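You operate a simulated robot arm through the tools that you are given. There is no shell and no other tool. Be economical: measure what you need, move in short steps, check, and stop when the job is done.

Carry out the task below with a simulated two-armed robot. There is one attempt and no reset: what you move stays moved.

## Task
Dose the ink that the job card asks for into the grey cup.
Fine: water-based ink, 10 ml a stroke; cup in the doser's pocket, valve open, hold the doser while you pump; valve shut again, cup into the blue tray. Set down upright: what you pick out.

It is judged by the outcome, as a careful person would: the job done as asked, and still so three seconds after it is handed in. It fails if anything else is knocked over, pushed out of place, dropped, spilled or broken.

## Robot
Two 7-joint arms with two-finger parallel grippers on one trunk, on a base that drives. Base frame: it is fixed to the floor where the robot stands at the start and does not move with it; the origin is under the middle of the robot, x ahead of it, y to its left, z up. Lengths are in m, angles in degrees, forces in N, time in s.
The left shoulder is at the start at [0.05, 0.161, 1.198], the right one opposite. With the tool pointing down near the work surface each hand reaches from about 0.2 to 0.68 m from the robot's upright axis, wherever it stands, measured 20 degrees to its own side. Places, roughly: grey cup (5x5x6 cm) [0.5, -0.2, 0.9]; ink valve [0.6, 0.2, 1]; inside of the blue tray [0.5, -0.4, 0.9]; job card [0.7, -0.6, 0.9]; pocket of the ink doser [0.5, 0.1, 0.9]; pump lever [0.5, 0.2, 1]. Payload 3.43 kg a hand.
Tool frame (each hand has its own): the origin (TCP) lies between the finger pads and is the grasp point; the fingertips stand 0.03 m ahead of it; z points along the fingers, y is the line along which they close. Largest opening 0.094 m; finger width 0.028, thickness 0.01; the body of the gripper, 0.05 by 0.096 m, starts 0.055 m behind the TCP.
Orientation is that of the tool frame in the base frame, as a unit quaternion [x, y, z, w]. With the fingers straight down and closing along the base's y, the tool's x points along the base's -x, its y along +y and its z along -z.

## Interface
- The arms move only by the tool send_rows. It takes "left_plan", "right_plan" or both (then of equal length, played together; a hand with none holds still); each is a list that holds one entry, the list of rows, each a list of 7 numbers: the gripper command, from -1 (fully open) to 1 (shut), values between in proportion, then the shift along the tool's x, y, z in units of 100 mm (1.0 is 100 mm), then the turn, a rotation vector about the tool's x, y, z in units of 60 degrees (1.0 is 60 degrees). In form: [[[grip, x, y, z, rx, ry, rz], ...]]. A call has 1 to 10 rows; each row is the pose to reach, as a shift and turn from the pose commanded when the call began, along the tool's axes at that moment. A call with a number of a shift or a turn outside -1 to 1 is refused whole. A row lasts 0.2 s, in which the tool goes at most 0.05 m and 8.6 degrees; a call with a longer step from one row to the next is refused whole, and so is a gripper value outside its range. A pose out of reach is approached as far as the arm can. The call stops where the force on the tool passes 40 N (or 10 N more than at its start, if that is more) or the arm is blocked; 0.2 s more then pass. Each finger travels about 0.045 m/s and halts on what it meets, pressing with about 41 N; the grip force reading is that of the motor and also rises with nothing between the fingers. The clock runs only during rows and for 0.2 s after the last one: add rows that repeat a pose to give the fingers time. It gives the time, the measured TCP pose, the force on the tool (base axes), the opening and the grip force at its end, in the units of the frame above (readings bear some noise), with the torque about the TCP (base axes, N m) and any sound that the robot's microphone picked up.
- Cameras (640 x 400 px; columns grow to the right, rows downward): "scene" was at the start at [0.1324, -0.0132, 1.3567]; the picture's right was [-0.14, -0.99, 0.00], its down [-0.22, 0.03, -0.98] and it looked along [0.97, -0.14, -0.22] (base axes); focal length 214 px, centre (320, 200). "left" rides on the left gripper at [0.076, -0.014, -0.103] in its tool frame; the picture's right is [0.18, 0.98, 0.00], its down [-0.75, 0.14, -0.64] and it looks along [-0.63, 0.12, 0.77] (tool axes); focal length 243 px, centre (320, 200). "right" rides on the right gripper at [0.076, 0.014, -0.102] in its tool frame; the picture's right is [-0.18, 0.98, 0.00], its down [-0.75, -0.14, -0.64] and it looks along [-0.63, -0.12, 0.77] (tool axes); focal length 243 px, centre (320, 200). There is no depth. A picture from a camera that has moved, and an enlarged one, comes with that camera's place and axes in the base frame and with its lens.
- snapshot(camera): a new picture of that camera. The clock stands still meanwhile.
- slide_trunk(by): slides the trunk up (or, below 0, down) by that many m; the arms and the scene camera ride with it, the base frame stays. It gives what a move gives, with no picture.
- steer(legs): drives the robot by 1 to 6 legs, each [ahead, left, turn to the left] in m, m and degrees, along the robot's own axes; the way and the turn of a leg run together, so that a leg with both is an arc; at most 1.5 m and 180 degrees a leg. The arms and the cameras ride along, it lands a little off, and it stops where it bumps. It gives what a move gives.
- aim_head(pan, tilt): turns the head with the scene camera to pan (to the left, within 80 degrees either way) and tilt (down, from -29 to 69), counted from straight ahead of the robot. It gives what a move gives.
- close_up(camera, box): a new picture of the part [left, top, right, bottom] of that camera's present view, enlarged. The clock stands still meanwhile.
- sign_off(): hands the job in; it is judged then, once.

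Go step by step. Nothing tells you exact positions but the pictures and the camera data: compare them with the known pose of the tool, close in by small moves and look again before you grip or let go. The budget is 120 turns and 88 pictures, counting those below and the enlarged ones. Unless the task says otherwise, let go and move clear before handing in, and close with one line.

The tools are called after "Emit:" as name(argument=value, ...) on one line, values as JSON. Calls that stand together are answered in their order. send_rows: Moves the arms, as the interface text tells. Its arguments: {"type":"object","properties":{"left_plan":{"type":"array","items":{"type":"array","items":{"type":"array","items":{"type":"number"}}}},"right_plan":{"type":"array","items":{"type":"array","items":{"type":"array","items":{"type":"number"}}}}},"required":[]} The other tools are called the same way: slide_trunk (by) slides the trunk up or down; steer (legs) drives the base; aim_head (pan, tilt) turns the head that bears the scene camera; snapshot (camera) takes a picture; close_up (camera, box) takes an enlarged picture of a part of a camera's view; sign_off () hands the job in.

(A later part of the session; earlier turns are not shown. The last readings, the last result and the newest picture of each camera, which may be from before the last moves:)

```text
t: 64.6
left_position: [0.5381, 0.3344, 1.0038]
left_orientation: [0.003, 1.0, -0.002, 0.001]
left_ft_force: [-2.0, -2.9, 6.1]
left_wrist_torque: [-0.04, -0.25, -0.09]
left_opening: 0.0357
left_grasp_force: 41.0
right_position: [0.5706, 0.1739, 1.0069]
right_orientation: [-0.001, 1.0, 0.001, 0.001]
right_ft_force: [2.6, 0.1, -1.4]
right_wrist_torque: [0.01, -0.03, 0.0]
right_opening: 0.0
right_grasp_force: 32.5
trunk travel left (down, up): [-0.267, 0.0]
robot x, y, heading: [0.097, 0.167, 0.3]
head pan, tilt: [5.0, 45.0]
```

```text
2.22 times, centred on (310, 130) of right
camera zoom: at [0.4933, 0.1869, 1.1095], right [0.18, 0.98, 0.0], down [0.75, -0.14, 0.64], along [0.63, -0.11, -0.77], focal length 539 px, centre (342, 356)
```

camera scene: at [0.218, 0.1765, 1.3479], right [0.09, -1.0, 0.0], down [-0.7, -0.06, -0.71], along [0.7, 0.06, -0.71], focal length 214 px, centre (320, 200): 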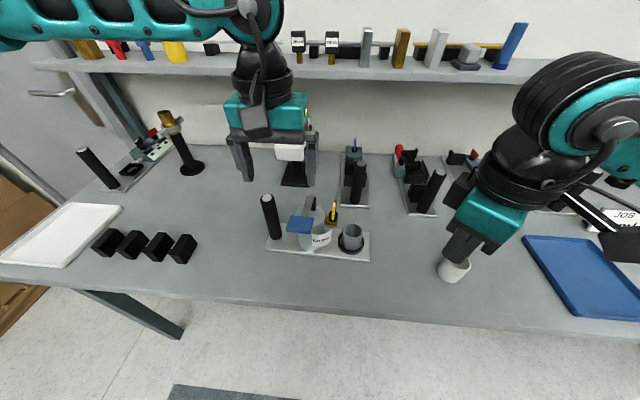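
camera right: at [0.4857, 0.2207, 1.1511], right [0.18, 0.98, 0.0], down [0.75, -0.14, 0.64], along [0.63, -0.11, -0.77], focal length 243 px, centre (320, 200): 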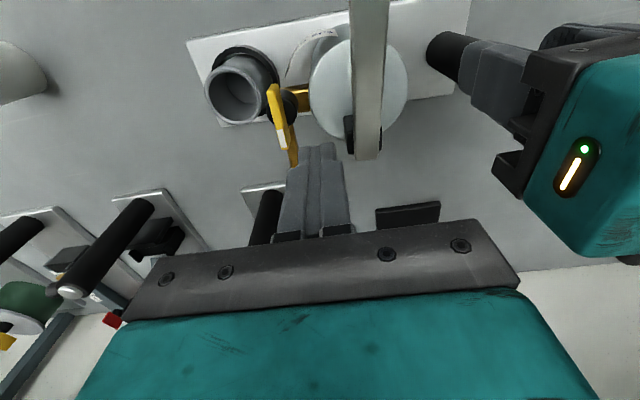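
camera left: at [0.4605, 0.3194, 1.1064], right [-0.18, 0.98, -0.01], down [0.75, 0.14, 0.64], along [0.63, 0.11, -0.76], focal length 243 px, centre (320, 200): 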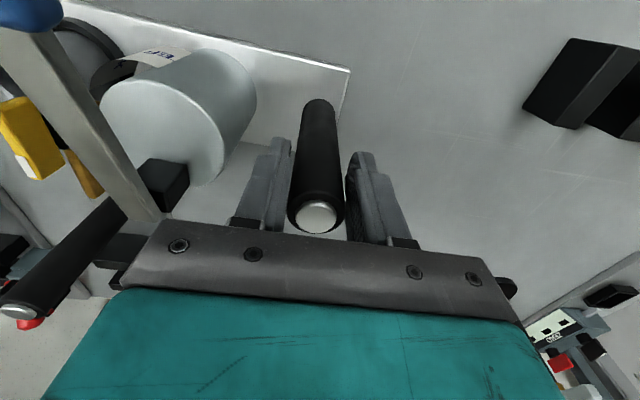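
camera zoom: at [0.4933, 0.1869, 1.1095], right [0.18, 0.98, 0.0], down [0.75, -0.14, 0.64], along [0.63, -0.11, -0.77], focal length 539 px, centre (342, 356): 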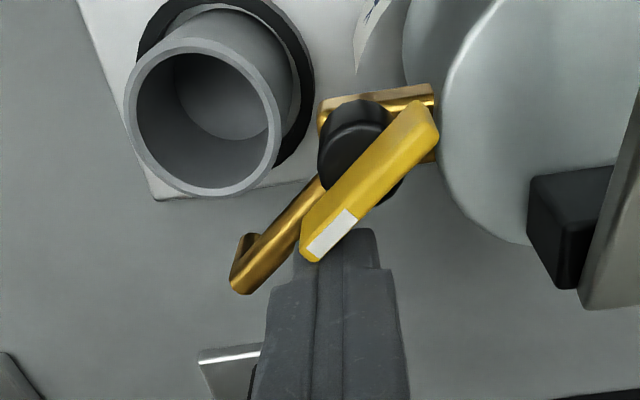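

Handle and spout swing together, now at roughly 50°. I continue the arc to 90°.

Emit:
send_rows(right_plan=[[[1, 0.02, -0.06, 0, 0, 0, 0], [1, 0.06, -0.11, 0, 0, 0, 0], [1, 0.1, -0.14, 0, 0, 0, 0], [1, 0.14, -0.15, 0, 0, 0, 0], [1, 0.16, -0.15, 0, 0, 0, 0]]])

Emit:
close_up(camera="right", box=[180, 40, 440, 220])

```text
t: 65.8
left_position: [0.5365, 0.3335, 1.0031]
left_orientation: [0.005, 1.0, -0.002, 0.0]
left_ft_force: [-8.4, -2.5, 9.1]
left_wrist_torque: [-0.11, -0.22, -0.76]
left_opening: 0.0358
left_grasp_force: 41.7
right_position: [0.554, 0.1587, 1.0068]
right_orientation: [-0.002, 1.0, 0.001, 0.002]
right_ft_force: [8.8, 4.0, -1.7]
right_wrist_torque: [0.03, -0.07, -0.12]
right_opening: 0.0001
right_grasp_force: 32.6
trunk travel left (down, up): [-0.267, 0.0]
robot x, y, heading: [0.0976, 0.1715, 0.1]
head pan, tilt: [5.0, 45.0]
```

```text
2.22 times, centred on (310, 130) of right
camera zoom: at [0.4772, 0.1725, 1.11], right [0.18, 0.98, 0.0], down [0.75, -0.14, 0.64], along [0.63, -0.11, -0.77], focal length 539 px, centre (342, 356)
```

zoom: 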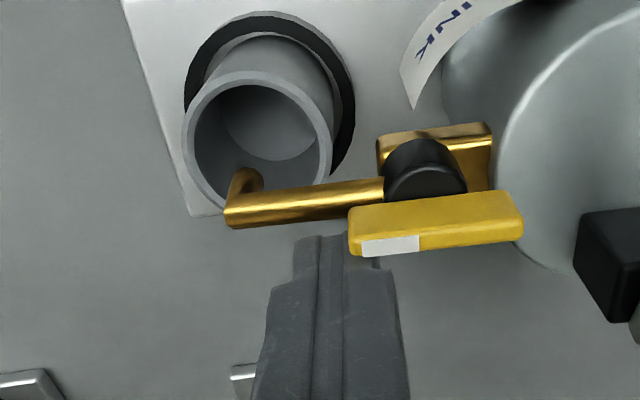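

The spout is over the cup and the handle lies toward the pocket, against its stop: valve open. I back off, rise, and go above the blue lever pad (~(0.452, 0.238, 1.045)).

Emit:
send_rows(right_plan=[[[1, -0.1, 0, 0, 0, 0, 0], [1, -0.15, 0, -0.2, 0, 0, 0], [1, -0.15, 0, -0.45, 0, 0, 0], [1, -0.15, 0, -0.7, 0, 0, 0], [1, -0.15, 0, -0.95, 0, 0, 0]]])

Emit:
send_rows(right_plan=[[[1, 0.3, 0.05, -0.3, 0, 0, 0], [1, 0.6, 0.2, -0.4, 0, 0, 0], [1, 0.8, 0.45, -0.4, 0, 0, 0], [1, 1, 0.7, -0.4, 0, 0, 0]]])

Emit:
snapshot(camera="right")

Emit:
snapshot(camera="scene")

```text
t: 67.0
left_position: [0.5354, 0.3323, 1.0016]
left_orientation: [0.003, 1.0, -0.002, 0.001]
left_ft_force: [-3.4, -1.0, 3.8]
left_wrist_torque: [0.1, 0.04, 0.03]
left_opening: 0.0357
left_grasp_force: 41.4
right_position: [0.568, 0.1574, 1.1027]
right_orientation: [-0.003, 1.0, 0.001, 0.001]
right_ft_force: [-0.5, -1.1, -0.4]
right_wrist_torque: [0.0, 0.0, -0.03]
right_opening: 0.0001
right_grasp_force: 32.8
trunk travel left (down, up): [-0.267, 0.0]
robot x, y, heading: [0.0983, 0.1683, 0.3]
head pan, tilt: [5.0, 45.0]
```

```text
t: 68.0
left_position: [0.5353, 0.3343, 1.0025]
left_orientation: [0.004, 1.0, -0.003, 0.002]
left_ft_force: [-2.8, 2.4, 2.5]
left_wrist_torque: [-0.32, -0.28, -0.21]
left_opening: 0.0358
left_grasp_force: 40.9
right_position: [0.4682, 0.227, 1.1434]
right_orientation: [-0.002, 1.0, 0.0, 0.002]
right_ft_force: [-0.2, 0.4, 0.6]
right_wrist_torque: [0.03, -0.01, 0.01]
right_opening: 0.0
right_grasp_force: 33.3
trunk travel left (down, up): [-0.267, 0.0]
robot x, y, heading: [0.0965, 0.1678, 0.1]
head pan, tilt: [5.0, 45.0]
```

```text
33 pictures are left
camera right: at [0.3913, 0.2415, 1.2451], right [0.18, 0.98, 0.0], down [0.75, -0.14, 0.64], along [0.63, -0.11, -0.77], focal length 243 px, centre (320, 200)
```

right: 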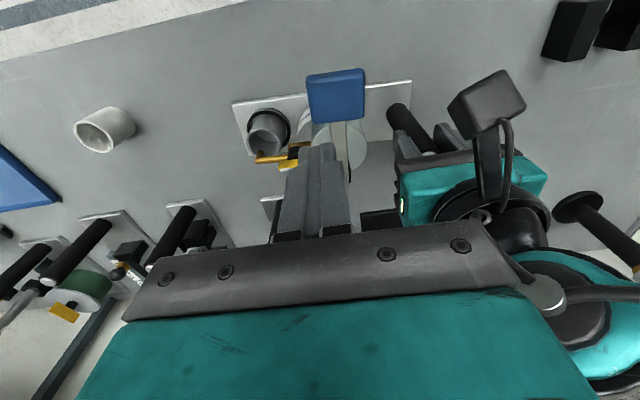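

```text
32 pictures are left
camera scene: at [0.2176, 0.1764, 1.3479], right [0.09, -1.0, 0.0], down [-0.7, -0.06, -0.71], along [0.7, 0.06, -0.71], focal length 214 px, centre (320, 200)
```

scene: 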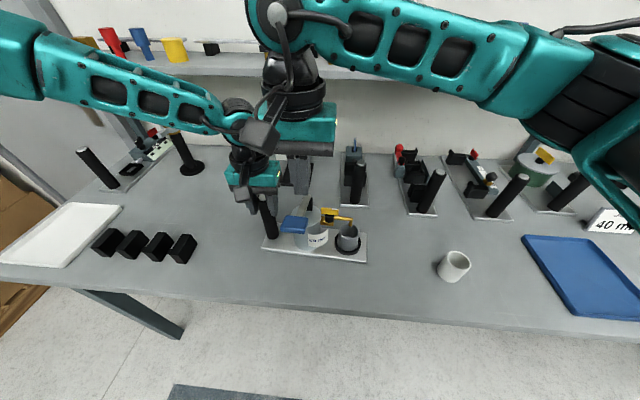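

I align over the pad at (0.450, 0.234), keeping clear of the left hand's camera, and lower close to the pad.

Emit:
send_rows(right_plan=[[[1, 0.18, 0.07, 0, 0, 0, 0], [1, 0.18, 0.07, 0.2, 0, 0, 0], [1, 0.18, 0.07, 0.4, 0, 0, 0], [1, 0.18, 0.07, 0.5, 0, 0, 0]]])

Emit:
close_up(camera="right", box=[220, 20, 540, 240])

Emit:
close_up(camera="scene", box=[220, 130, 400, 270])

```text
t: 69.0
left_position: [0.5364, 0.3337, 1.0028]
left_orientation: [0.004, 1.0, -0.002, 0.001]
left_ft_force: [-0.2, 0.7, 3.6]
left_wrist_torque: [0.05, -0.07, -0.03]
left_opening: 0.0359
left_grasp_force: 41.2
right_position: [0.4504, 0.2353, 1.0914]
right_orientation: [-0.003, 1.0, 0.0, 0.001]
right_ft_force: [0.0, 0.0, -0.2]
right_wrist_torque: [0.01, -0.01, -0.05]
right_opening: 0.0001
right_grasp_force: 32.9
trunk travel left (down, up): [-0.267, 0.0]
robot x, y, heading: [0.0988, 0.1695, 0.3]
head pan, tilt: [5.0, 45.0]
```

```text
1.82 times, centred on (380, 130) of right
camera zoom: at [0.3736, 0.2487, 1.1949], right [0.18, 0.98, 0.0], down [0.75, -0.14, 0.64], along [0.63, -0.11, -0.77], focal length 441 px, centre (211, 327)
```

zoom: 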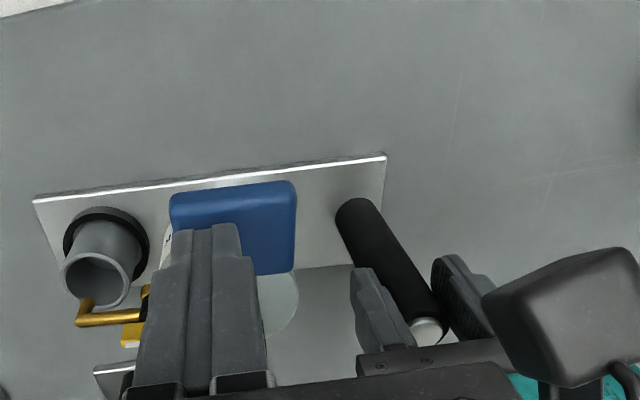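

```text
2.86 times, centred on (310, 200) of scene
camera zoom: at [0.2177, 0.1764, 1.3479], right [0.09, -1.0, 0.0], down [-0.7, -0.06, -0.71], along [0.7, 0.06, -0.71], focal length 613 px, centre (349, 200)
```

zoom: 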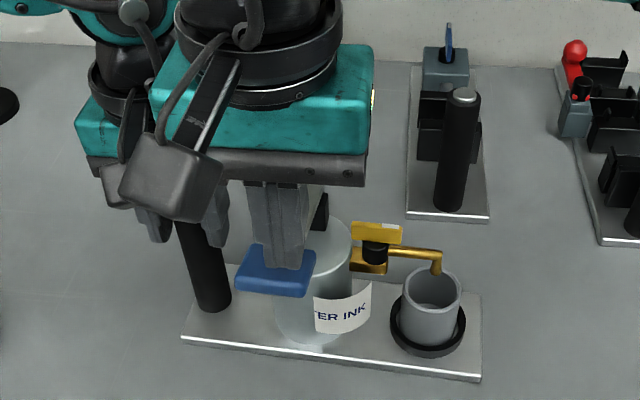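

The spout is over the cup and the fingers are above the pad centre. First stroke: press down gently, watching force and sound.

Emit:
send_rows(right_plan=[[[1, 0, 0, 0.08, 0, 0, 0], [1, 0.01, 0, 0.16, 0, 0, 0], [1, 0.03, 0, 0.24, 0, 0, 0], [1, 0.05, 0, 0.32, 0, 0, 0], [1, 0.06, 0, 0.4, 0, 0, 0]]])

Emit:
close_up(camera="scene", box=[220, 130, 400, 270])

```text
t: 70.2
left_position: [0.5359, 0.3338, 1.003]
left_orientation: [0.004, 1.0, -0.002, 0.001]
left_ft_force: [-0.5, 0.5, 3.4]
left_wrist_torque: [0.22, -0.1, -0.04]
left_opening: 0.0359
left_grasp_force: 41.0
right_position: [0.4442, 0.2359, 1.0534]
right_orientation: [-0.002, 1.0, 0.001, 0.001]
right_ft_force: [1.0, 0.7, 2.8]
right_wrist_torque: [0.04, 0.0, -0.02]
right_opening: 0.0
right_grasp_force: 33.1
trunk travel left (down, up): [-0.267, 0.0]
robot x, y, heading: [0.0967, 0.1715, 0.0]
head pan, tilt: [5.0, 45.0]
```

```text
2.86 times, centred on (310, 200) of scene
camera zoom: at [0.2177, 0.1765, 1.3479], right [0.09, -1.0, 0.0], down [-0.7, -0.06, -0.71], along [0.7, 0.06, -0.71], focal length 613 px, centre (349, 200)
```

zoom: 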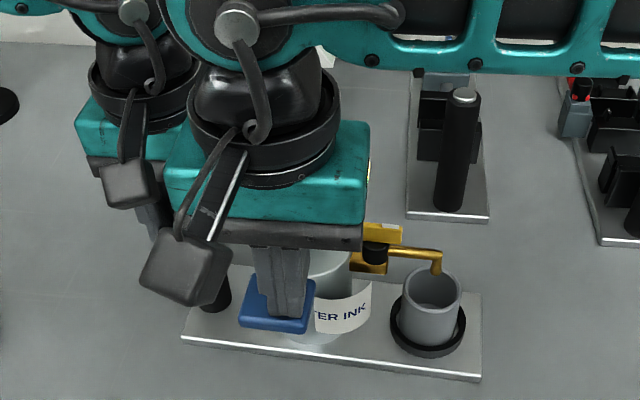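

The pad is moving with a light spring (3 N). I continue to the bottom of the stroke.

Emit:
send_rows(right_plan=[[[1, 0.02, 0, 0.08, 0, 0, 0], [1, 0.03, 0, 0.16, 0, 0, 0], [1, 0.04, 0, 0.24, 0, 0, 0], [1, 0.05, 0, 0.32, 0, 0, 0], [1, 0.05, 0, 0.4, 0, 0, 0], [1, 0.05, 0, 0.48, 0, 0, 0]]])

Emit:
close_up(camera="scene", box=[220, 130, 400, 270])

```text
t: 71.1
left_position: [0.5353, 0.3338, 1.003]
left_orientation: [0.002, 1.0, 0.0, 0.002]
left_ft_force: [-2.3, 2.8, 5.9]
left_wrist_torque: [-0.1, 0.67, -0.06]
left_opening: 0.0356
left_grasp_force: 40.9
right_position: [0.4387, 0.2361, 1.0317]
right_orientation: [-0.003, 1.0, 0.004, 0.004]
right_ft_force: [-5.5, -6.6, 21.4]
right_wrist_torque: [-0.23, -0.12, -0.2]
right_opening: 0.0001
right_grasp_force: 33.0
trunk travel left (down, up): [-0.267, 0.0]
robot x, y, heading: [0.1018, 0.1668, 0.0]
head pan, tilt: [5.0, 45.0]
stopped in row 4 (right hand): the force on the tool passed its limit at 47 N (the readings are from after the stop); the commanded pose is now the measured one
```

```text
2.86 times, centred on (310, 200) of scene
camera zoom: at [0.2157, 0.1754, 1.3484], right [0.09, -1.0, 0.0], down [-0.7, -0.06, -0.71], along [0.71, 0.06, -0.71], focal length 613 px, centre (349, 200)
```

zoom: 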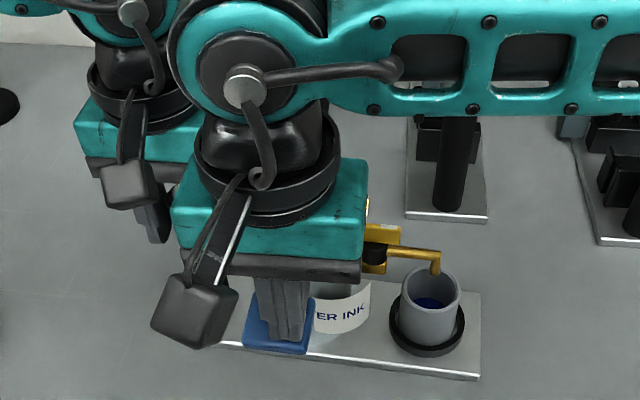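

Bottom stop reached, and blue ink is in the cup: one stroke. I raise and check that the lever returns.

Emit:
send_rows(right_plan=[[[1, -0.03, 0, -0.2, 0, 0, 0], [1, -0.06, 0, -0.4, 0, 0, 0], [1, -0.1, 0, -0.63, 0, 0, 0], [1, -0.1, 0, -0.63, 0, 0, 0]]])

Emit:
close_up(camera="scene", box=[220, 130, 400, 270])

```text
t: 72.1
left_position: [0.5359, 0.3329, 1.0027]
left_orientation: [0.004, 1.0, -0.001, 0.002]
left_ft_force: [0.3, -1.0, 15.3]
left_wrist_torque: [0.04, -0.17, 0.09]
left_opening: 0.0357
left_grasp_force: 40.6
right_position: [0.4504, 0.2358, 1.0914]
right_orientation: [-0.003, 1.0, 0.003, 0.003]
right_ft_force: [0.3, -0.5, -0.6]
right_wrist_torque: [0.0, -0.01, -0.04]
right_opening: 0.0
right_grasp_force: 32.7
trunk travel left (down, up): [-0.267, 0.0]
robot x, y, heading: [0.0967, 0.1684, 0.1]
head pan, tilt: [5.0, 45.0]
```

```text
2.86 times, centred on (310, 200) of scene
camera zoom: at [0.2169, 0.1758, 1.348], right [0.09, -1.0, 0.0], down [-0.7, -0.06, -0.71], along [0.7, 0.06, -0.71], focal length 613 px, centre (349, 200)
```

zoom: 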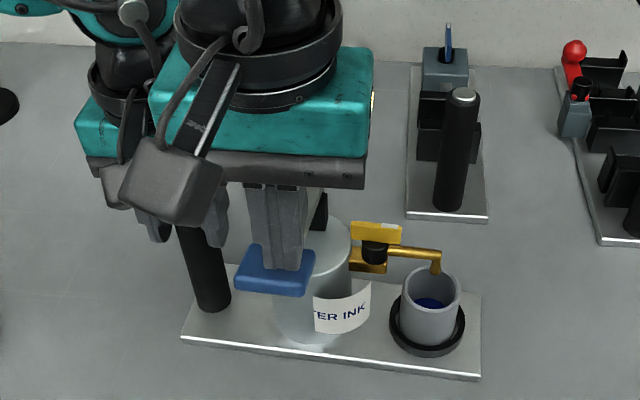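

The lever springs back fully. Second stroke, down and up in one call.

Emit:
send_rows(right_plan=[[[1, 0.02, 0, 0.15, 0, 0, 0], [1, 0.04, 0, 0.3, 0, 0, 0], [1, 0.07, 0, 0.42, 0, 0, 0], [1, 0.09, 0, 0.52, 0, 0, 0], [1, 0.1, 0, 0.58, 0, 0, 0], [1, 0.1, 0, 0.62, 0, 0, 0], [1, 0.1, 0, 0.62, 0, 0, 0]]])

Emit:
close_up(camera="scene", box=[220, 130, 400, 270])

```text
t: 73.7
left_position: [0.5352, 0.3337, 1.0019]
left_orientation: [0.004, 1.0, -0.001, 0.003]
left_ft_force: [8.3, -0.7, 12.3]
left_wrist_torque: [-0.14, -1.15, -0.08]
left_opening: 0.0357
left_grasp_force: 41.1
right_position: [0.4383, 0.2355, 1.0319]
right_orientation: [-0.002, 1.0, 0.006, 0.004]
right_ft_force: [-4.3, -2.3, 23.2]
right_wrist_torque: [-0.09, -0.21, -0.08]
right_opening: 0.0002
right_grasp_force: 32.6
trunk travel left (down, up): [-0.267, 0.0]
robot x, y, heading: [0.0979, 0.168, 0.2]
head pan, tilt: [5.0, 45.0]
```

```text
2.86 times, centred on (310, 200) of scene
camera zoom: at [0.2161, 0.1753, 1.3483], right [0.09, -1.0, 0.0], down [-0.7, -0.06, -0.71], along [0.71, 0.07, -0.71], focal length 613 px, centre (349, 200)
```

zoom: 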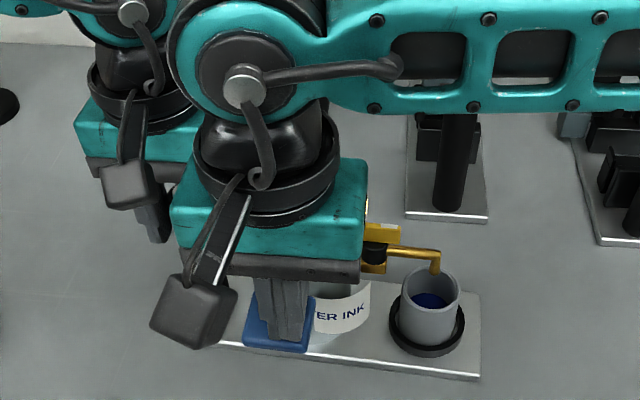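

Level rose: the second stroke worked. I release the lever fully, then do the third stroke.

Emit:
send_rows(right_plan=[[[1, -0.03, 0, -0.2, 0, 0, 0], [1, -0.06, 0, -0.4, 0, 0, 0], [1, -0.1, 0, -0.62, 0, 0, 0], [1, -0.1, 0, -0.65, 0, 0, 0], [1, -0.1, 0, -0.65, 0, 0, 0]]])

Emit:
close_up(camera="scene", box=[220, 130, 400, 270])

```text
t: 74.9
left_position: [0.536, 0.3335, 1.0027]
left_orientation: [0.004, 1.0, -0.001, 0.002]
left_ft_force: [5.5, 0.6, 22.0]
left_wrist_torque: [0.04, -0.06, 0.07]
left_opening: 0.0354
left_grasp_force: 40.9
right_position: [0.4497, 0.2355, 1.0939]
right_orientation: [-0.002, 1.0, 0.003, 0.003]
right_ft_force: [0.1, -0.8, -0.6]
right_wrist_torque: [-0.03, -0.03, 0.02]
right_opening: 0.0
right_grasp_force: 32.8
trunk travel left (down, up): [-0.267, 0.0]
robot x, y, heading: [0.0954, 0.1682, 0.1]
head pan, tilt: [5.0, 45.0]
```

```text
2.86 times, centred on (310, 200) of scene
camera zoom: at [0.217, 0.1757, 1.348], right [0.09, -1.0, 0.0], down [-0.7, -0.06, -0.71], along [0.7, 0.06, -0.71], focal length 613 px, centre (349, 200)
```

zoom: 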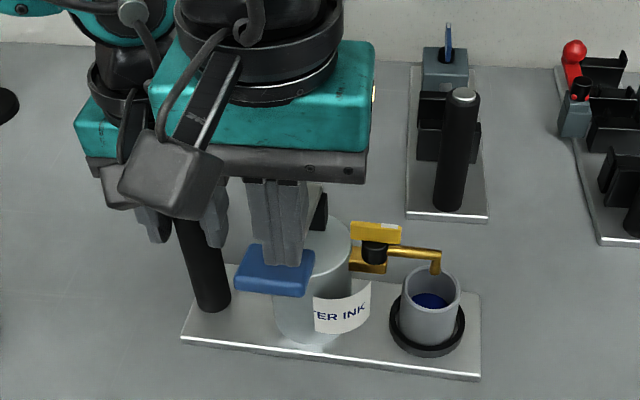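

Emit:
send_rows(right_plan=[[[1, 0.02, 0, 0.15, 0, 0, 0], [1, 0.04, 0, 0.3, 0, 0, 0], [1, 0.07, 0, 0.44, 0, 0, 0], [1, 0.09, 0, 0.54, 0, 0, 0], [1, 0.1, 0, 0.6, 0, 0, 0], [1, 0.1, 0, 0.645, 0, 0, 0], [1, 0.1, 0, 0.645, 0, 0, 0]]])

Emit:
send_rows(right_plan=[[[1, -0.03, 0, -0.2, 0, 0, 0], [1, -0.06, 0, -0.4, 0, 0, 0], [1, -0.1, 0, -0.62, 0, 0, 0], [1, -0.1, 0, -0.65, 0, 0, 0], [1, -0.1, 0, -0.65, 0, 0, 0]]])

Emit:
close_up(camera="scene", box=[220, 130, 400, 270])

```text
t: 76.5
left_position: [0.536, 0.3345, 1.0034]
left_orientation: [0.004, 1.0, -0.001, 0.002]
left_ft_force: [6.7, 2.0, 15.4]
left_wrist_torque: [-0.18, -1.01, -0.11]
left_opening: 0.0356
left_grasp_force: 41.2
right_position: [0.4381, 0.2353, 1.0314]
right_orientation: [-0.002, 1.0, 0.005, 0.005]
right_ft_force: [-1.8, -3.4, 21.4]
right_wrist_torque: [-0.1, -0.27, -0.09]
right_opening: 0.0
right_grasp_force: 32.9
trunk travel left (down, up): [-0.267, 0.0]
robot x, y, heading: [0.1019, 0.1694, 0.1]
head pan, tilt: [5.0, 45.0]
```

```text
t: 77.7
left_position: [0.5362, 0.334, 1.003]
left_orientation: [0.003, 1.0, 0.0, 0.002]
left_ft_force: [4.2, -0.7, 21.9]
left_wrist_torque: [0.02, -0.04, 0.02]
left_opening: 0.0357
left_grasp_force: 41.8
right_position: [0.45, 0.2356, 1.0942]
right_orientation: [-0.001, 1.0, 0.004, 0.004]
right_ft_force: [0.1, 1.2, 0.1]
right_wrist_torque: [-0.04, -0.03, 0.02]
right_opening: 0.0
right_grasp_force: 32.9
trunk travel left (down, up): [-0.267, 0.0]
robot x, y, heading: [0.0984, 0.1718, 0.1]
head pan, tilt: [5.0, 45.0]
```

```text
2.86 times, centred on (310, 200) of scene
camera zoom: at [0.2168, 0.1757, 1.348], right [0.09, -1.0, 0.0], down [-0.7, -0.06, -0.71], along [0.7, 0.06, -0.71], focal length 613 px, centre (349, 200)
```

zoom: 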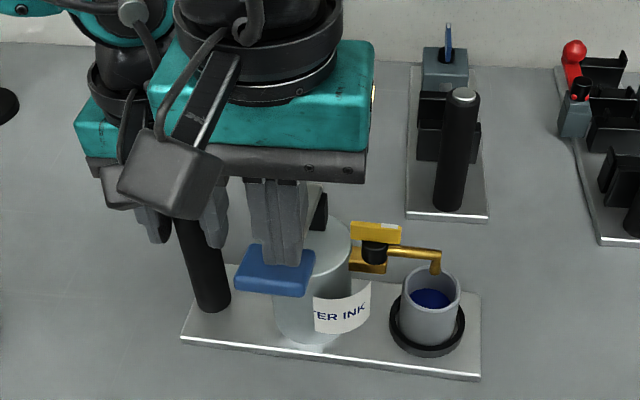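

Three strokes in, with the level rising evenly. Fourth and last stroke.

Emit:
send_rows(right_plan=[[[1, 0.02, 0, 0.15, 0, 0, 0], [1, 0.04, 0, 0.3, 0, 0, 0], [1, 0.07, 0, 0.44, 0, 0, 0], [1, 0.09, 0, 0.54, 0, 0, 0], [1, 0.1, 0, 0.6, 0, 0, 0], [1, 0.1, 0, 0.645, 0, 0, 0], [1, 0.1, 0, 0.645, 0, 0, 0]]])

Emit:
send_rows(right_plan=[[[1, -0.03, 0, -0.2, 0, 0, 0], [1, -0.06, 0, -0.4, 0, 0, 0], [1, -0.1, 0, -0.62, 0, 0, 0], [1, -0.1, 0, -0.85, 0, 0, 0], [1, -0.1, 0, -1, 0, 0, 0]]])

Emit:
close_up(camera="scene", box=[220, 130, 400, 270])

```text
t: 79.3
left_position: [0.5354, 0.3339, 1.0028]
left_orientation: [0.003, 1.0, 0.001, 0.002]
left_ft_force: [6.0, 1.1, 15.0]
left_wrist_torque: [-0.14, -0.66, -0.11]
left_opening: 0.0358
left_grasp_force: 40.4
right_position: [0.4397, 0.2358, 1.0309]
right_orientation: [-0.003, 1.0, 0.005, 0.004]
right_ft_force: [-0.9, -3.1, 19.7]
right_wrist_torque: [-0.11, -0.22, -0.03]
right_opening: 0.0001
right_grasp_force: 33.1
trunk travel left (down, up): [-0.267, 0.0]
robot x, y, heading: [0.0968, 0.1696, 0.3]
head pan, tilt: [5.0, 45.0]
```

```text
t: 80.5
left_position: [0.5357, 0.334, 1.0014]
left_orientation: [0.003, 1.0, -0.001, 0.002]
left_ft_force: [2.6, 0.5, 22.4]
left_wrist_torque: [-0.01, -0.16, -0.05]
left_opening: 0.0356
left_grasp_force: 40.9
right_position: [0.4483, 0.2352, 1.1315]
right_orientation: [-0.002, 1.0, 0.003, 0.004]
right_ft_force: [-0.1, -0.5, 0.5]
right_wrist_torque: [-0.03, -0.01, 0.02]
right_opening: 0.0
right_grasp_force: 33.0
trunk travel left (down, up): [-0.267, 0.0]
robot x, y, heading: [0.1011, 0.1701, 0.3]
head pan, tilt: [5.0, 45.0]
```

```text
2.86 times, centred on (310, 200) of scene
camera zoom: at [0.2166, 0.1757, 1.348], right [0.09, -1.0, 0.0], down [-0.7, -0.06, -0.71], along [0.71, 0.06, -0.71], focal length 613 px, centre (349, 200)
```

zoom: 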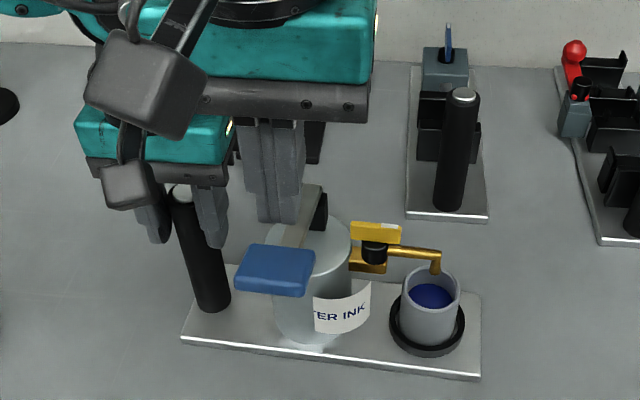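

Four strokes done, 40 ml in. Now I shut the valve: I place the fingers on the near (−x) side of the handle/spout, at (0.50, 0.159).

Emit:
send_rows(right_plan=[[[1, -0.15, -0.25, 0, 0, 0, 0], [1, -0.35, -0.5, 0, 0, 0, 0], [1, -0.5, -0.76, 0, 0, 0, 0], [1, -0.5, -0.76, 0.25, 0, 0, 0], [1, -0.5, -0.76, 0.5, 0, 0, 0], [1, -0.5, -0.76, 0.75, 0, 0, 0]]])

Emit:
close_up(camera="right", box=[180, 40, 440, 220])

```text
t: 81.9
left_position: [0.5356, 0.3335, 1.0035]
left_orientation: [0.004, 1.0, -0.001, 0.001]
left_ft_force: [2.6, -0.6, 20.7]
left_wrist_torque: [0.12, -0.23, -0.1]
left_opening: 0.0356
left_grasp_force: 40.3
right_position: [0.5011, 0.1591, 1.0545]
right_orientation: [-0.003, 1.0, 0.003, 0.003]
right_ft_force: [-0.5, 0.5, 0.4]
right_wrist_torque: [0.01, -0.01, 0.0]
right_opening: 0.0
right_grasp_force: 33.0
trunk travel left (down, up): [-0.267, 0.0]
robot x, y, heading: [0.0989, 0.1702, -0.1]
head pan, tilt: [5.0, 45.0]
```

```text
2.22 times, centred on (310, 130) of right
camera zoom: at [0.4231, 0.172, 1.1578], right [0.18, 0.98, 0.01], down [0.75, -0.14, 0.65], along [0.64, -0.11, -0.76], focal length 539 px, centre (342, 356)
```

zoom: 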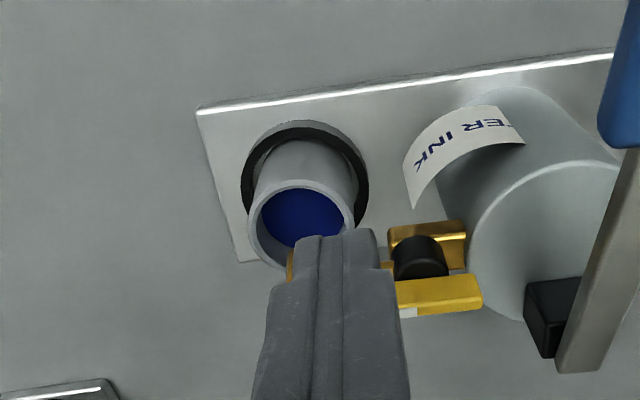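

Clear to descend in front of the handle; then push and sweep back in stages.

Emit:
send_rows(right_plan=[[[1, 0, 0, 0.2, 0, 0, 0], [1, 0, 0, 0.4, 0, 0, 0], [1, 0, 0, 0.47, 0, 0, 0]]])

Emit:
send_rows(right_plan=[[[1, -0.12, 0, 0, 0, 0, 0], [1, -0.23, -0.01, 0, 0, 0, 0], [1, -0.29, -0.04, 0, 0, 0, 0], [1, -0.35, -0.07, 0, 0, 0, 0], [1, -0.43, -0.07, 0, 0, 0, 0], [1, -0.52, -0.04, 0, 0, 0, 0]]])

Emit:
close_up(camera="right", box=[180, 40, 440, 220])

```text
t: 82.7
left_position: [0.5364, 0.3343, 1.0015]
left_orientation: [0.004, 1.0, 0.0, 0.002]
left_ft_force: [1.6, -0.7, 19.3]
left_wrist_torque: [0.03, -0.22, -0.1]
left_opening: 0.0356
left_grasp_force: 40.8
right_position: [0.4998, 0.1609, 1.0076]
right_orientation: [-0.002, 1.0, 0.004, 0.004]
right_ft_force: [0.7, 0.7, 0.4]
right_wrist_torque: [-0.01, -0.01, 0.01]
right_opening: 0.0001
right_grasp_force: 33.0
trunk travel left (down, up): [-0.267, 0.0]
robot x, y, heading: [0.0987, 0.1661, 0.2]
head pan, tilt: [5.0, 45.0]
```

```text
t: 84.1
left_position: [0.5349, 0.3338, 1.0018]
left_orientation: [0.004, 1.0, -0.001, 0.002]
left_ft_force: [1.3, 0.5, 16.6]
left_wrist_torque: [-0.27, -0.16, -0.03]
left_opening: 0.0358
left_grasp_force: 41.0
right_position: [0.5517, 0.1557, 1.0085]
right_orientation: [-0.002, 1.0, 0.002, 0.004]
right_ft_force: [-2.5, -3.2, 0.2]
right_wrist_torque: [-0.08, 0.08, 0.03]
right_opening: 0.0
right_grasp_force: 32.9
trunk travel left (down, up): [-0.267, 0.0]
robot x, y, heading: [0.0972, 0.1692, 0.2]
head pan, tilt: [5.0, 45.0]
```

```text
2.22 times, centred on (310, 130) of right
camera zoom: at [0.4752, 0.1684, 1.1116], right [0.18, 0.98, 0.01], down [0.75, -0.14, 0.65], along [0.64, -0.11, -0.76], focal length 539 px, centre (342, 356)
```

zoom: 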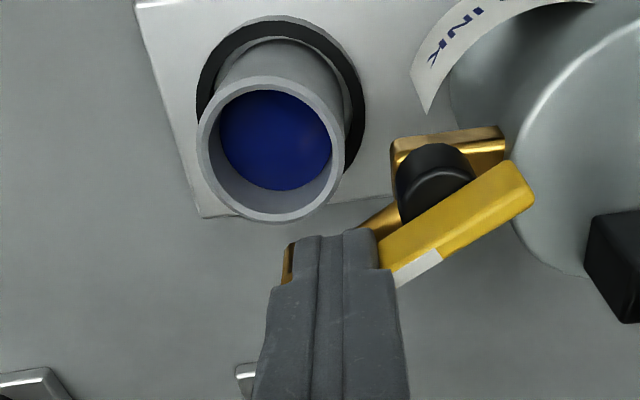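

Emit:
send_rows(right_plan=[[[1, -0.07, 0, 0, 0, 0, 0], [1, -0.13, 0.02, 0, 0, 0, 0], [1, -0.17, 0.06, 0, 0, 0, 0], [1, -0.19, 0.11, 0, 0, 0, 0], [1, -0.19, 0.16, 0, 0, 0, 0], [1, -0.19, 0.19, 0, 0, 0, 0]]])

Emit:
close_up(camera="right", box=[180, 40, 440, 220])

```text
t: 85.5
left_position: [0.5351, 0.3339, 1.0022]
left_orientation: [0.003, 1.0, -0.001, 0.002]
left_ft_force: [-0.4, -0.8, 16.1]
left_wrist_torque: [-0.02, -0.14, -0.11]
left_opening: 0.0358
left_grasp_force: 40.8
right_position: [0.5705, 0.1755, 1.0094]
right_orientation: [-0.002, 1.0, 0.004, 0.004]
right_ft_force: [0.1, 0.4, -0.2]
right_wrist_torque: [0.0, -0.05, -0.01]
right_opening: 0.0
right_grasp_force: 32.6
trunk travel left (down, up): [-0.267, 0.0]
robot x, y, heading: [0.0938, 0.1659, 0.3]
head pan, tilt: [5.0, 45.0]
```

```text
2.22 times, centred on (310, 130) of right
camera zoom: at [0.4939, 0.1882, 1.1115], right [0.18, 0.98, 0.01], down [0.75, -0.14, 0.65], along [0.64, -0.11, -0.76], focal length 539 px, centre (342, 356)
```

zoom: 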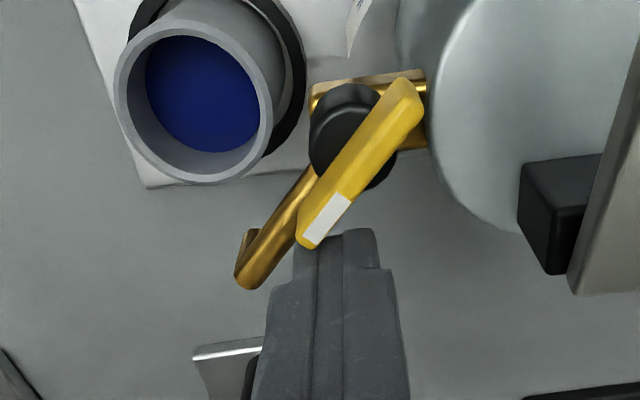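

The fingers slid off the handle's end, leaving it about half shut. I lift, go back to the cup side of the spout, and come down 1.2 cm lower so the fingers bear on the spout arm too.

Emit:
send_rows(right_plan=[[[1, -0.03, 0.03, -0.2, 0, 0, 0], [1, -0.03, 0.03, -0.45, 0, 0, 0], [1, -0.03, 0.03, -0.65, 0, 0, 0], [1, 0.15, -0.2, -0.65, 0, 0, 0], [1, 0.32, -0.345, -0.65, 0, 0, 0], [1, 0.32, -0.345, -0.4, 0, 0, 0], [1, 0.32, -0.345, -0.15, 0, 0, 0], [1, 0.32, -0.345, 0.05, 0, 0, 0], [1, 0.32, -0.345, 0.14, 0, 0, 0]]])

Emit:
close_up(camera="right", box=[180, 40, 440, 220])

```text
t: 87.5
left_position: [0.5356, 0.3344, 1.0022]
left_orientation: [0.004, 1.0, -0.001, 0.001]
left_ft_force: [-2.3, -1.6, 12.4]
left_wrist_torque: [0.02, -0.17, -0.08]
left_opening: 0.0357
left_grasp_force: 40.7
right_position: [0.5382, 0.1404, 0.9939]
right_orientation: [-0.002, 1.0, 0.004, 0.003]
right_ft_force: [0.2, -1.0, 0.8]
right_wrist_torque: [0.01, -0.01, -0.02]
right_opening: 0.0
right_grasp_force: 33.2
trunk travel left (down, up): [-0.267, 0.0]
robot x, y, heading: [0.0966, 0.1674, 0.1]
head pan, tilt: [5.0, 45.0]
```

```text
2.22 times, centred on (310, 130) of right
camera zoom: at [0.4619, 0.1532, 1.0962], right [0.18, 0.98, 0.01], down [0.75, -0.14, 0.65], along [0.64, -0.11, -0.76], focal length 539 px, centre (342, 356)
```

zoom: 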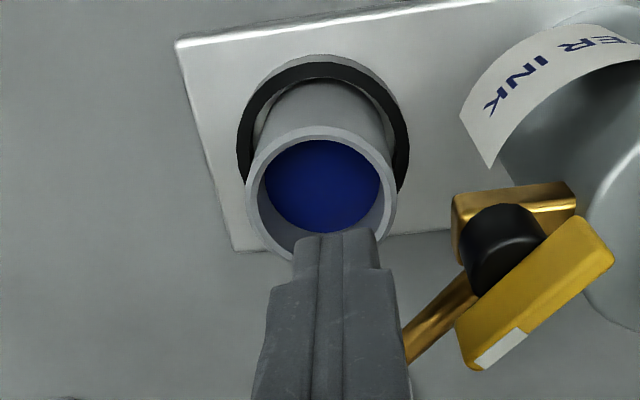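

Now on the cup side with tips at arm height. Sweep to shut.

Emit:
send_rows(right_plan=[[[1, -0.06, 0.02, 0, 0, 0, 0], [1, -0.12, 0.04, 0, 0, 0, 0], [1, -0.18, 0.07, 0, 0, 0, 0], [1, -0.22, 0.11, 0, 0, 0, 0], [1, -0.26, 0.15, 0, 0, 0, 0], [1, -0.3, 0.2, 0, 0, 0, 0], [1, -0.34, 0.25, 0, 0, 0, 0], [1, -0.35, 0.3, 0, 0, 0, 0]]])

Emit:
close_up(camera="right", box=[180, 40, 440, 220])

```text
t: 89.3
left_position: [0.536, 0.3354, 1.0016]
left_orientation: [0.001, 1.0, 0.001, 0.0]
left_ft_force: [0.1, 9.0, 11.0]
left_wrist_torque: [-0.3, -0.08, 0.38]
left_opening: 0.0352
left_grasp_force: 41.0
right_position: [0.5753, 0.167, 0.9953]
right_orientation: [-0.001, 1.0, 0.001, 0.004]
right_ft_force: [-2.4, -18.3, 2.5]
right_wrist_torque: [0.06, 0.06, 0.29]
right_opening: 0.0
right_grasp_force: 33.2
trunk travel left (down, up): [-0.267, 0.0]
robot x, y, heading: [0.0977, 0.1713, 0.4]
head pan, tilt: [5.0, 45.0]
```

```text
2.22 times, centred on (310, 130) of right
camera zoom: at [0.4981, 0.1815, 1.0971], right [0.18, 0.98, 0.0], down [0.75, -0.14, 0.65], along [0.64, -0.12, -0.76], focal length 539 px, centre (342, 356)
```

zoom: 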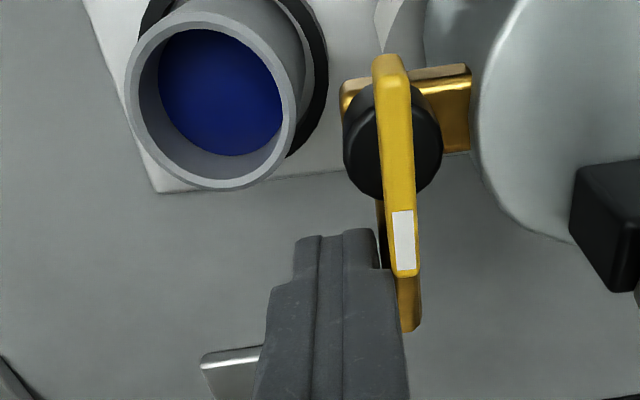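

The valve is shut again, back against its stop with the spout away from the cup. I back the right hand off and up, then release the post with the left hand.

Emit:
send_rows(right_plan=[[[1, 0, -0.15, 0, 0, 0, 0], [1, 0, -0.2, -0.2, 0, 0, 0], [1, 0, -0.2, -0.45, 0, 0, 0], [1, 0, -0.2, -0.7, 0, 0, 0], [1, 0, -0.2, -1, 0, 0, 0]]])

Emit:
send_rows(right_plan=[[[1, 0.2, -0.3, -0.2, 0, 0, 0], [1, 0.4, -0.6, -0.4, 0, 0, 0], [1, 0.6, -0.9, -0.5, 0, 0, 0]]])

Emit:
send_rows(left_plan=[[[0.5, 0, 0, 0, 0, 0, 0], [0, 0, 0, 0, 0, 0, 0], [-0.5, 0, 0, 0, 0, 0, 0], [-1, 0, 0, 0, 0, 0, 0], [-1, 0, 0, 0, 0, 0, 0], [-1, 0, 0, 0, 0, 0, 0]]])

Emit:
send_rows(left_plan=[[[-1, 0, -0.05, -0.1, 0, 0, 0], [-1, 0, -0.08, -0.3, 0, 0, 0], [-1, 0, -0.08, -0.55, 0, 0, 0], [-1, 0, -0.08, -0.8, 0, 0, 0], [-1, 0, -0.08, -1, 0, 0, 0]]])

Emit:
snapshot(camera="scene")

```text
t: 90.5
left_position: [0.5348, 0.3357, 1.0022]
left_orientation: [0.004, 1.0, -0.001, 0.001]
left_ft_force: [-0.4, 8.4, 12.8]
left_wrist_torque: [0.04, -0.21, 0.01]
left_opening: 0.0353
left_grasp_force: 41.4
right_position: [0.5738, 0.1524, 1.0958]
right_orientation: [-0.003, 1.0, 0.003, 0.004]
right_ft_force: [-0.4, 0.5, 0.7]
right_wrist_torque: [0.01, -0.01, 0.0]
right_opening: 0.0
right_grasp_force: 32.5
trunk travel left (down, up): [-0.267, 0.0]
robot x, y, heading: [0.0983, 0.1673, 0.2]
head pan, tilt: [5.0, 45.0]
```

```text
t: 91.3
left_position: [0.5355, 0.3336, 1.0013]
left_orientation: [0.003, 1.0, -0.001, 0.001]
left_ft_force: [-1.1, 2.3, 11.5]
left_wrist_torque: [0.63, -0.4, 0.27]
left_opening: 0.0356
left_grasp_force: 41.1
right_position: [0.5132, 0.0607, 1.1425]
right_orientation: [-0.002, 1.0, 0.003, 0.004]
right_ft_force: [0.0, 0.2, -1.2]
right_wrist_torque: [0.0, -0.02, -0.03]
right_opening: 0.0
right_grasp_force: 33.1
trunk travel left (down, up): [-0.267, 0.0]
robot x, y, heading: [0.0959, 0.1686, 0.1]
head pan, tilt: [5.0, 45.0]
```

```text
t: 92.7
left_position: [0.5358, 0.335, 1.0018]
left_orientation: [0.004, 1.0, -0.001, 0.001]
left_ft_force: [0.3, 1.1, 0.1]
left_wrist_torque: [0.0, 0.03, 0.03]
left_opening: 0.094
left_grasp_force: 0.0
right_position: [0.5153, 0.0602, 1.1424]
right_orientation: [-0.003, 1.0, 0.004, 0.003]
right_ft_force: [-0.4, -0.1, 0.4]
right_wrist_torque: [0.03, 0.01, -0.02]
right_opening: 0.0
right_grasp_force: 33.2
trunk travel left (down, up): [-0.267, 0.0]
robot x, y, heading: [0.0946, 0.1682, 0.3]
head pan, tilt: [5.0, 45.0]
```

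```text
t: 93.9
left_position: [0.5358, 0.3252, 1.1018]
left_orientation: [0.004, 1.0, 0.0, 0.0]
left_ft_force: [0.3, 0.0, -0.6]
left_wrist_torque: [-0.01, 0.01, 0.01]
left_opening: 0.0941
left_grasp_force: 0.0
right_position: [0.5146, 0.0601, 1.1421]
right_orientation: [-0.003, 1.0, 0.004, 0.003]
right_ft_force: [-0.7, -0.2, -0.4]
right_wrist_torque: [-0.02, 0.01, -0.01]
right_opening: 0.0001
right_grasp_force: 33.3
trunk travel left (down, up): [-0.267, 0.0]
robot x, y, heading: [0.0967, 0.1696, 0.3]
head pan, tilt: [5.0, 45.0]
```

```text
17 pictures are left
camera scene: at [0.2178, 0.1763, 1.3479], right [0.09, -1.0, 0.0], down [-0.7, -0.06, -0.71], along [0.7, 0.06, -0.71], focal length 214 px, centre (320, 200)
```

scene: 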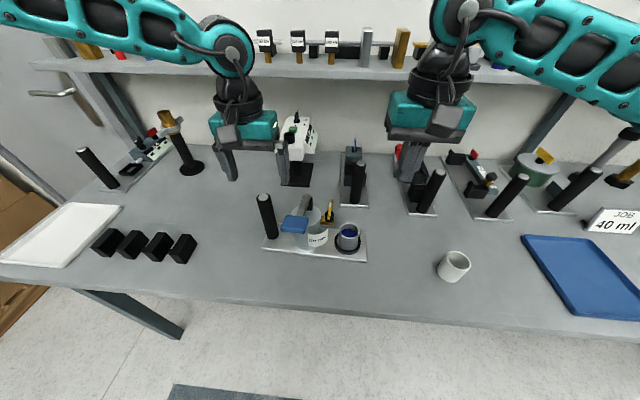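

All upright, lever up, valve shut. For lifting the cup I return to the earlier stance (heading 25°), first raising the left arm and yawing and opening the right hand.

Emit:
send_rows(left_plan=[[[-1, 0.1, 0, -0.1, 0, 0, 0], [-1, 0.2, 0, -0.2, 0, 0, 0], [-1, 0.3, 0, -0.3, 0, 0, 0], [-1, 0.4, 0, -0.4, 0, 0, 0], [-1, 0.5, 0, -0.5, 0, 0, 0], [-1, 0.6, 0, -0.6, 0, 0, 0], [-1, 0.7, 0, -0.7, 0, 0, 0], [-1, 0.8, 0, -0.8, 0, 0, 0]]], right_plan=[[[0.5, 0.05, 0, 0, 0, 0, -0.1], [0, 0.1, 0, 0, 0, 0, -0.2], [-0.3, 0.15, 0, 0, 0, 0, -0.3], [-0.5, 0.2, 0, 0, 0, 0, -0.4], [-0.5, 0.2, 0, 0, 0, 0, -0.5], [-0.5, 0.2, 0, 0, 0, 0, -0.6], [-0.5, 0.2, 0, 0, 0, 0, -0.7], [-0.5, 0.2, 0, 0, 0, 0, -0.8]]])

Emit:
steer(legs=[[-0.016, -0.131, 0], [0, 0, 25]])

Emit:
snapshot(camera="right")

```text
t: 95.7
left_position: [0.4562, 0.3267, 1.1832]
left_orientation: [0.004, 1.0, -0.001, 0.001]
left_ft_force: [-0.7, -1.1, -0.9]
left_wrist_torque: [0.0, 0.0, -0.01]
left_opening: 0.0941
left_grasp_force: 0.1
right_position: [0.4946, 0.0598, 1.1443]
right_orientation: [-0.41, 0.912, 0.001, 0.004]
right_ft_force: [0.6, 0.4, 0.2]
right_wrist_torque: [-0.01, -0.02, -0.07]
right_opening: 0.0706
right_grasp_force: 0.0
trunk travel left (down, up): [-0.267, 0.0]
robot x, y, heading: [0.0974, 0.1699, -0.1]
head pan, tilt: [5.0, 45.0]
```

```text
t: 98.8
left_position: [0.3402, 0.3329, 1.1815]
left_orientation: [-0.213, 0.977, -0.001, 0.001]
left_ft_force: [-0.9, 0.3, -0.7]
left_wrist_torque: [0.01, -0.02, 0.03]
left_opening: 0.094
left_grasp_force: 0.1
right_position: [0.4888, 0.1076, 1.1435]
right_orientation: [-0.597, 0.802, 0.003, 0.003]
right_ft_force: [-0.1, -0.1, 0.4]
right_wrist_torque: [-0.02, 0.0, -0.01]
right_opening: 0.0705
right_grasp_force: 0.1
trunk travel left (down, up): [-0.267, 0.0]
robot x, y, heading: [0.0807, 0.0375, 25.1]
head pan, tilt: [5.0, 45.0]
```

```text
16 pictures are left
camera right: at [0.4521, 0.0372, 1.2457], right [-0.89, 0.46, 0.0], down [0.35, 0.68, 0.65], along [0.3, 0.58, -0.76], focal length 243 px, centre (320, 200)
```

right: 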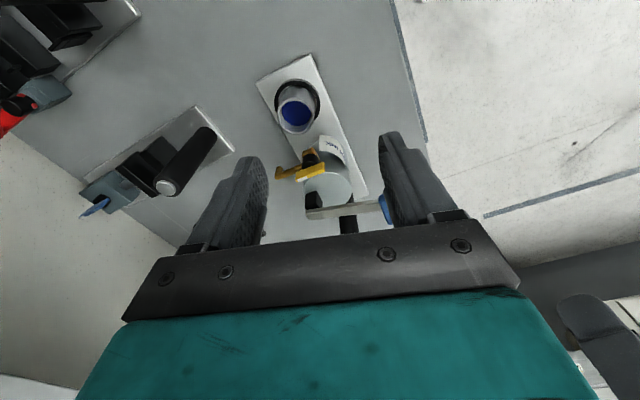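

Cup rim is at about (0.536, 0.132). I move above it and lower to 1.05.

Emit:
send_rows(right_plan=[[[-0.5, -0.18, -0.19, 0.1, 0, 0, 0], [-0.5, -0.37, -0.38, 0.2, 0, 0, 0], [-0.5, -0.37, -0.38, 0.45, 0, 0, 0], [-0.5, -0.37, -0.38, 0.7, 0, 0, 0], [-0.5, -0.37, -0.38, 0.9, 0, 0, 0]]])

Emit:
snapshot(camera="right")

```text
t: 100.0
left_position: [0.3409, 0.3329, 1.1819]
left_orientation: [-0.213, 0.977, -0.002, 0.001]
left_ft_force: [0.3, -0.4, 0.6]
left_wrist_torque: [0.0, 0.0, 0.04]
left_opening: 0.0939
left_grasp_force: 0.1
right_position: [0.5349, 0.1315, 1.0533]
right_orientation: [-0.597, 0.802, 0.002, 0.003]
right_ft_force: [-0.5, 0.1, -0.3]
right_wrist_torque: [-0.02, 0.03, 0.0]
right_opening: 0.0703
right_grasp_force: 0.1
trunk travel left (down, up): [-0.267, 0.0]
robot x, y, heading: [0.0836, 0.0353, 25.2]
head pan, tilt: [5.0, 45.0]
```

```text
15 pictures are left
camera right: at [0.4998, 0.062, 1.1557], right [-0.89, 0.46, 0.0], down [0.35, 0.68, 0.65], along [0.3, 0.58, -0.76], focal length 243 px, centre (320, 200)
```

right: 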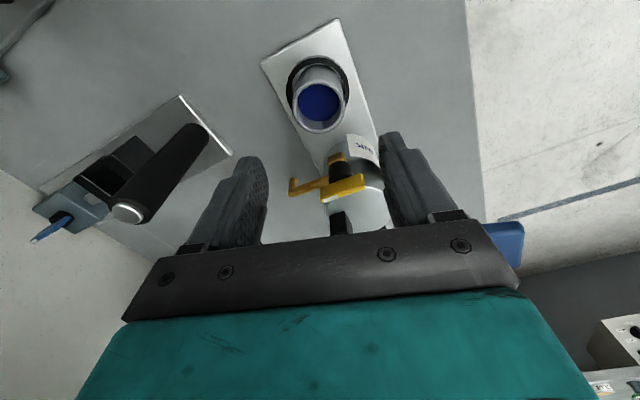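

Centred. I descend to the gripping height in two steps and check.

Emit:
send_rows(right_plan=[[[-0.5, 0, 0, 0.25, 0, 0, 0], [-0.5, 0, 0, 0.5, 0, 0, 0], [-0.5, 0, 0, 0.75, 0, 0, 0], [-0.5, 0, 0, 0.95, 0, 0, 0]]])

Emit:
send_rows(right_plan=[[[-0.5, 0, 0, 0.15, 0, 0, 0], [-0.5, 0, 0, 0.31, 0, 0, 0], [-0.5, 0, 0, 0.31, 0, 0, 0]]])

Emit:
snapshot(camera="right")

```text
t: 101.0
left_position: [0.3408, 0.3339, 1.1821]
left_orientation: [-0.213, 0.977, -0.001, 0.0]
left_ft_force: [0.4, 0.9, -0.4]
left_wrist_torque: [0.0, 0.02, 0.04]
left_opening: 0.0939
left_grasp_force: 0.0
right_position: [0.5356, 0.1339, 0.9582]
right_orientation: [-0.597, 0.802, 0.003, 0.003]
right_ft_force: [0.8, 0.8, -0.3]
right_wrist_torque: [0.01, -0.01, 0.01]
right_opening: 0.0706
right_grasp_force: 0.1
trunk travel left (down, up): [-0.267, 0.0]
robot x, y, heading: [0.0816, 0.0349, 25.2]
head pan, tilt: [5.0, 45.0]
```

```text
t: 101.8
left_position: [0.3395, 0.3342, 1.1823]
left_orientation: [-0.213, 0.977, 0.0, 0.0]
left_ft_force: [0.0, 0.1, -0.6]
left_wrist_torque: [0.02, 0.03, 0.0]
left_opening: 0.0939
left_grasp_force: 0.1
right_position: [0.5375, 0.1341, 0.9282]
right_orientation: [-0.597, 0.802, 0.003, 0.004]
right_ft_force: [0.0, -0.5, 0.0]
right_wrist_torque: [0.0, 0.03, 0.04]
right_opening: 0.0705
right_grasp_force: 0.0
trunk travel left (down, up): [-0.267, 0.0]
robot x, y, heading: [0.0814, 0.0388, 25.3]
head pan, tilt: [5.0, 45.0]
```

```text
14 pictures are left
camera right: at [0.5005, 0.0632, 1.0298], right [-0.89, 0.46, 0.0], down [0.35, 0.68, 0.65], along [0.3, 0.58, -0.76], focal length 243 px, centre (320, 200)
```

right: 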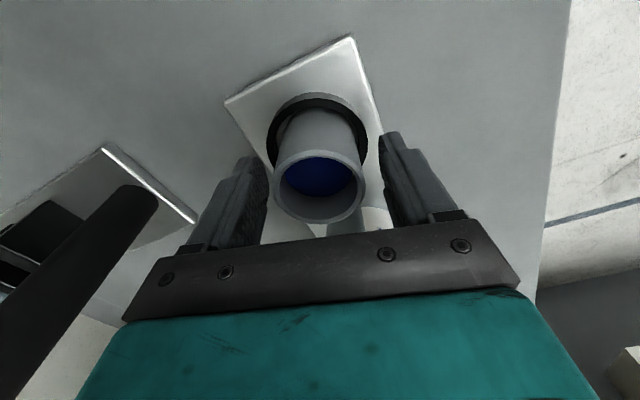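

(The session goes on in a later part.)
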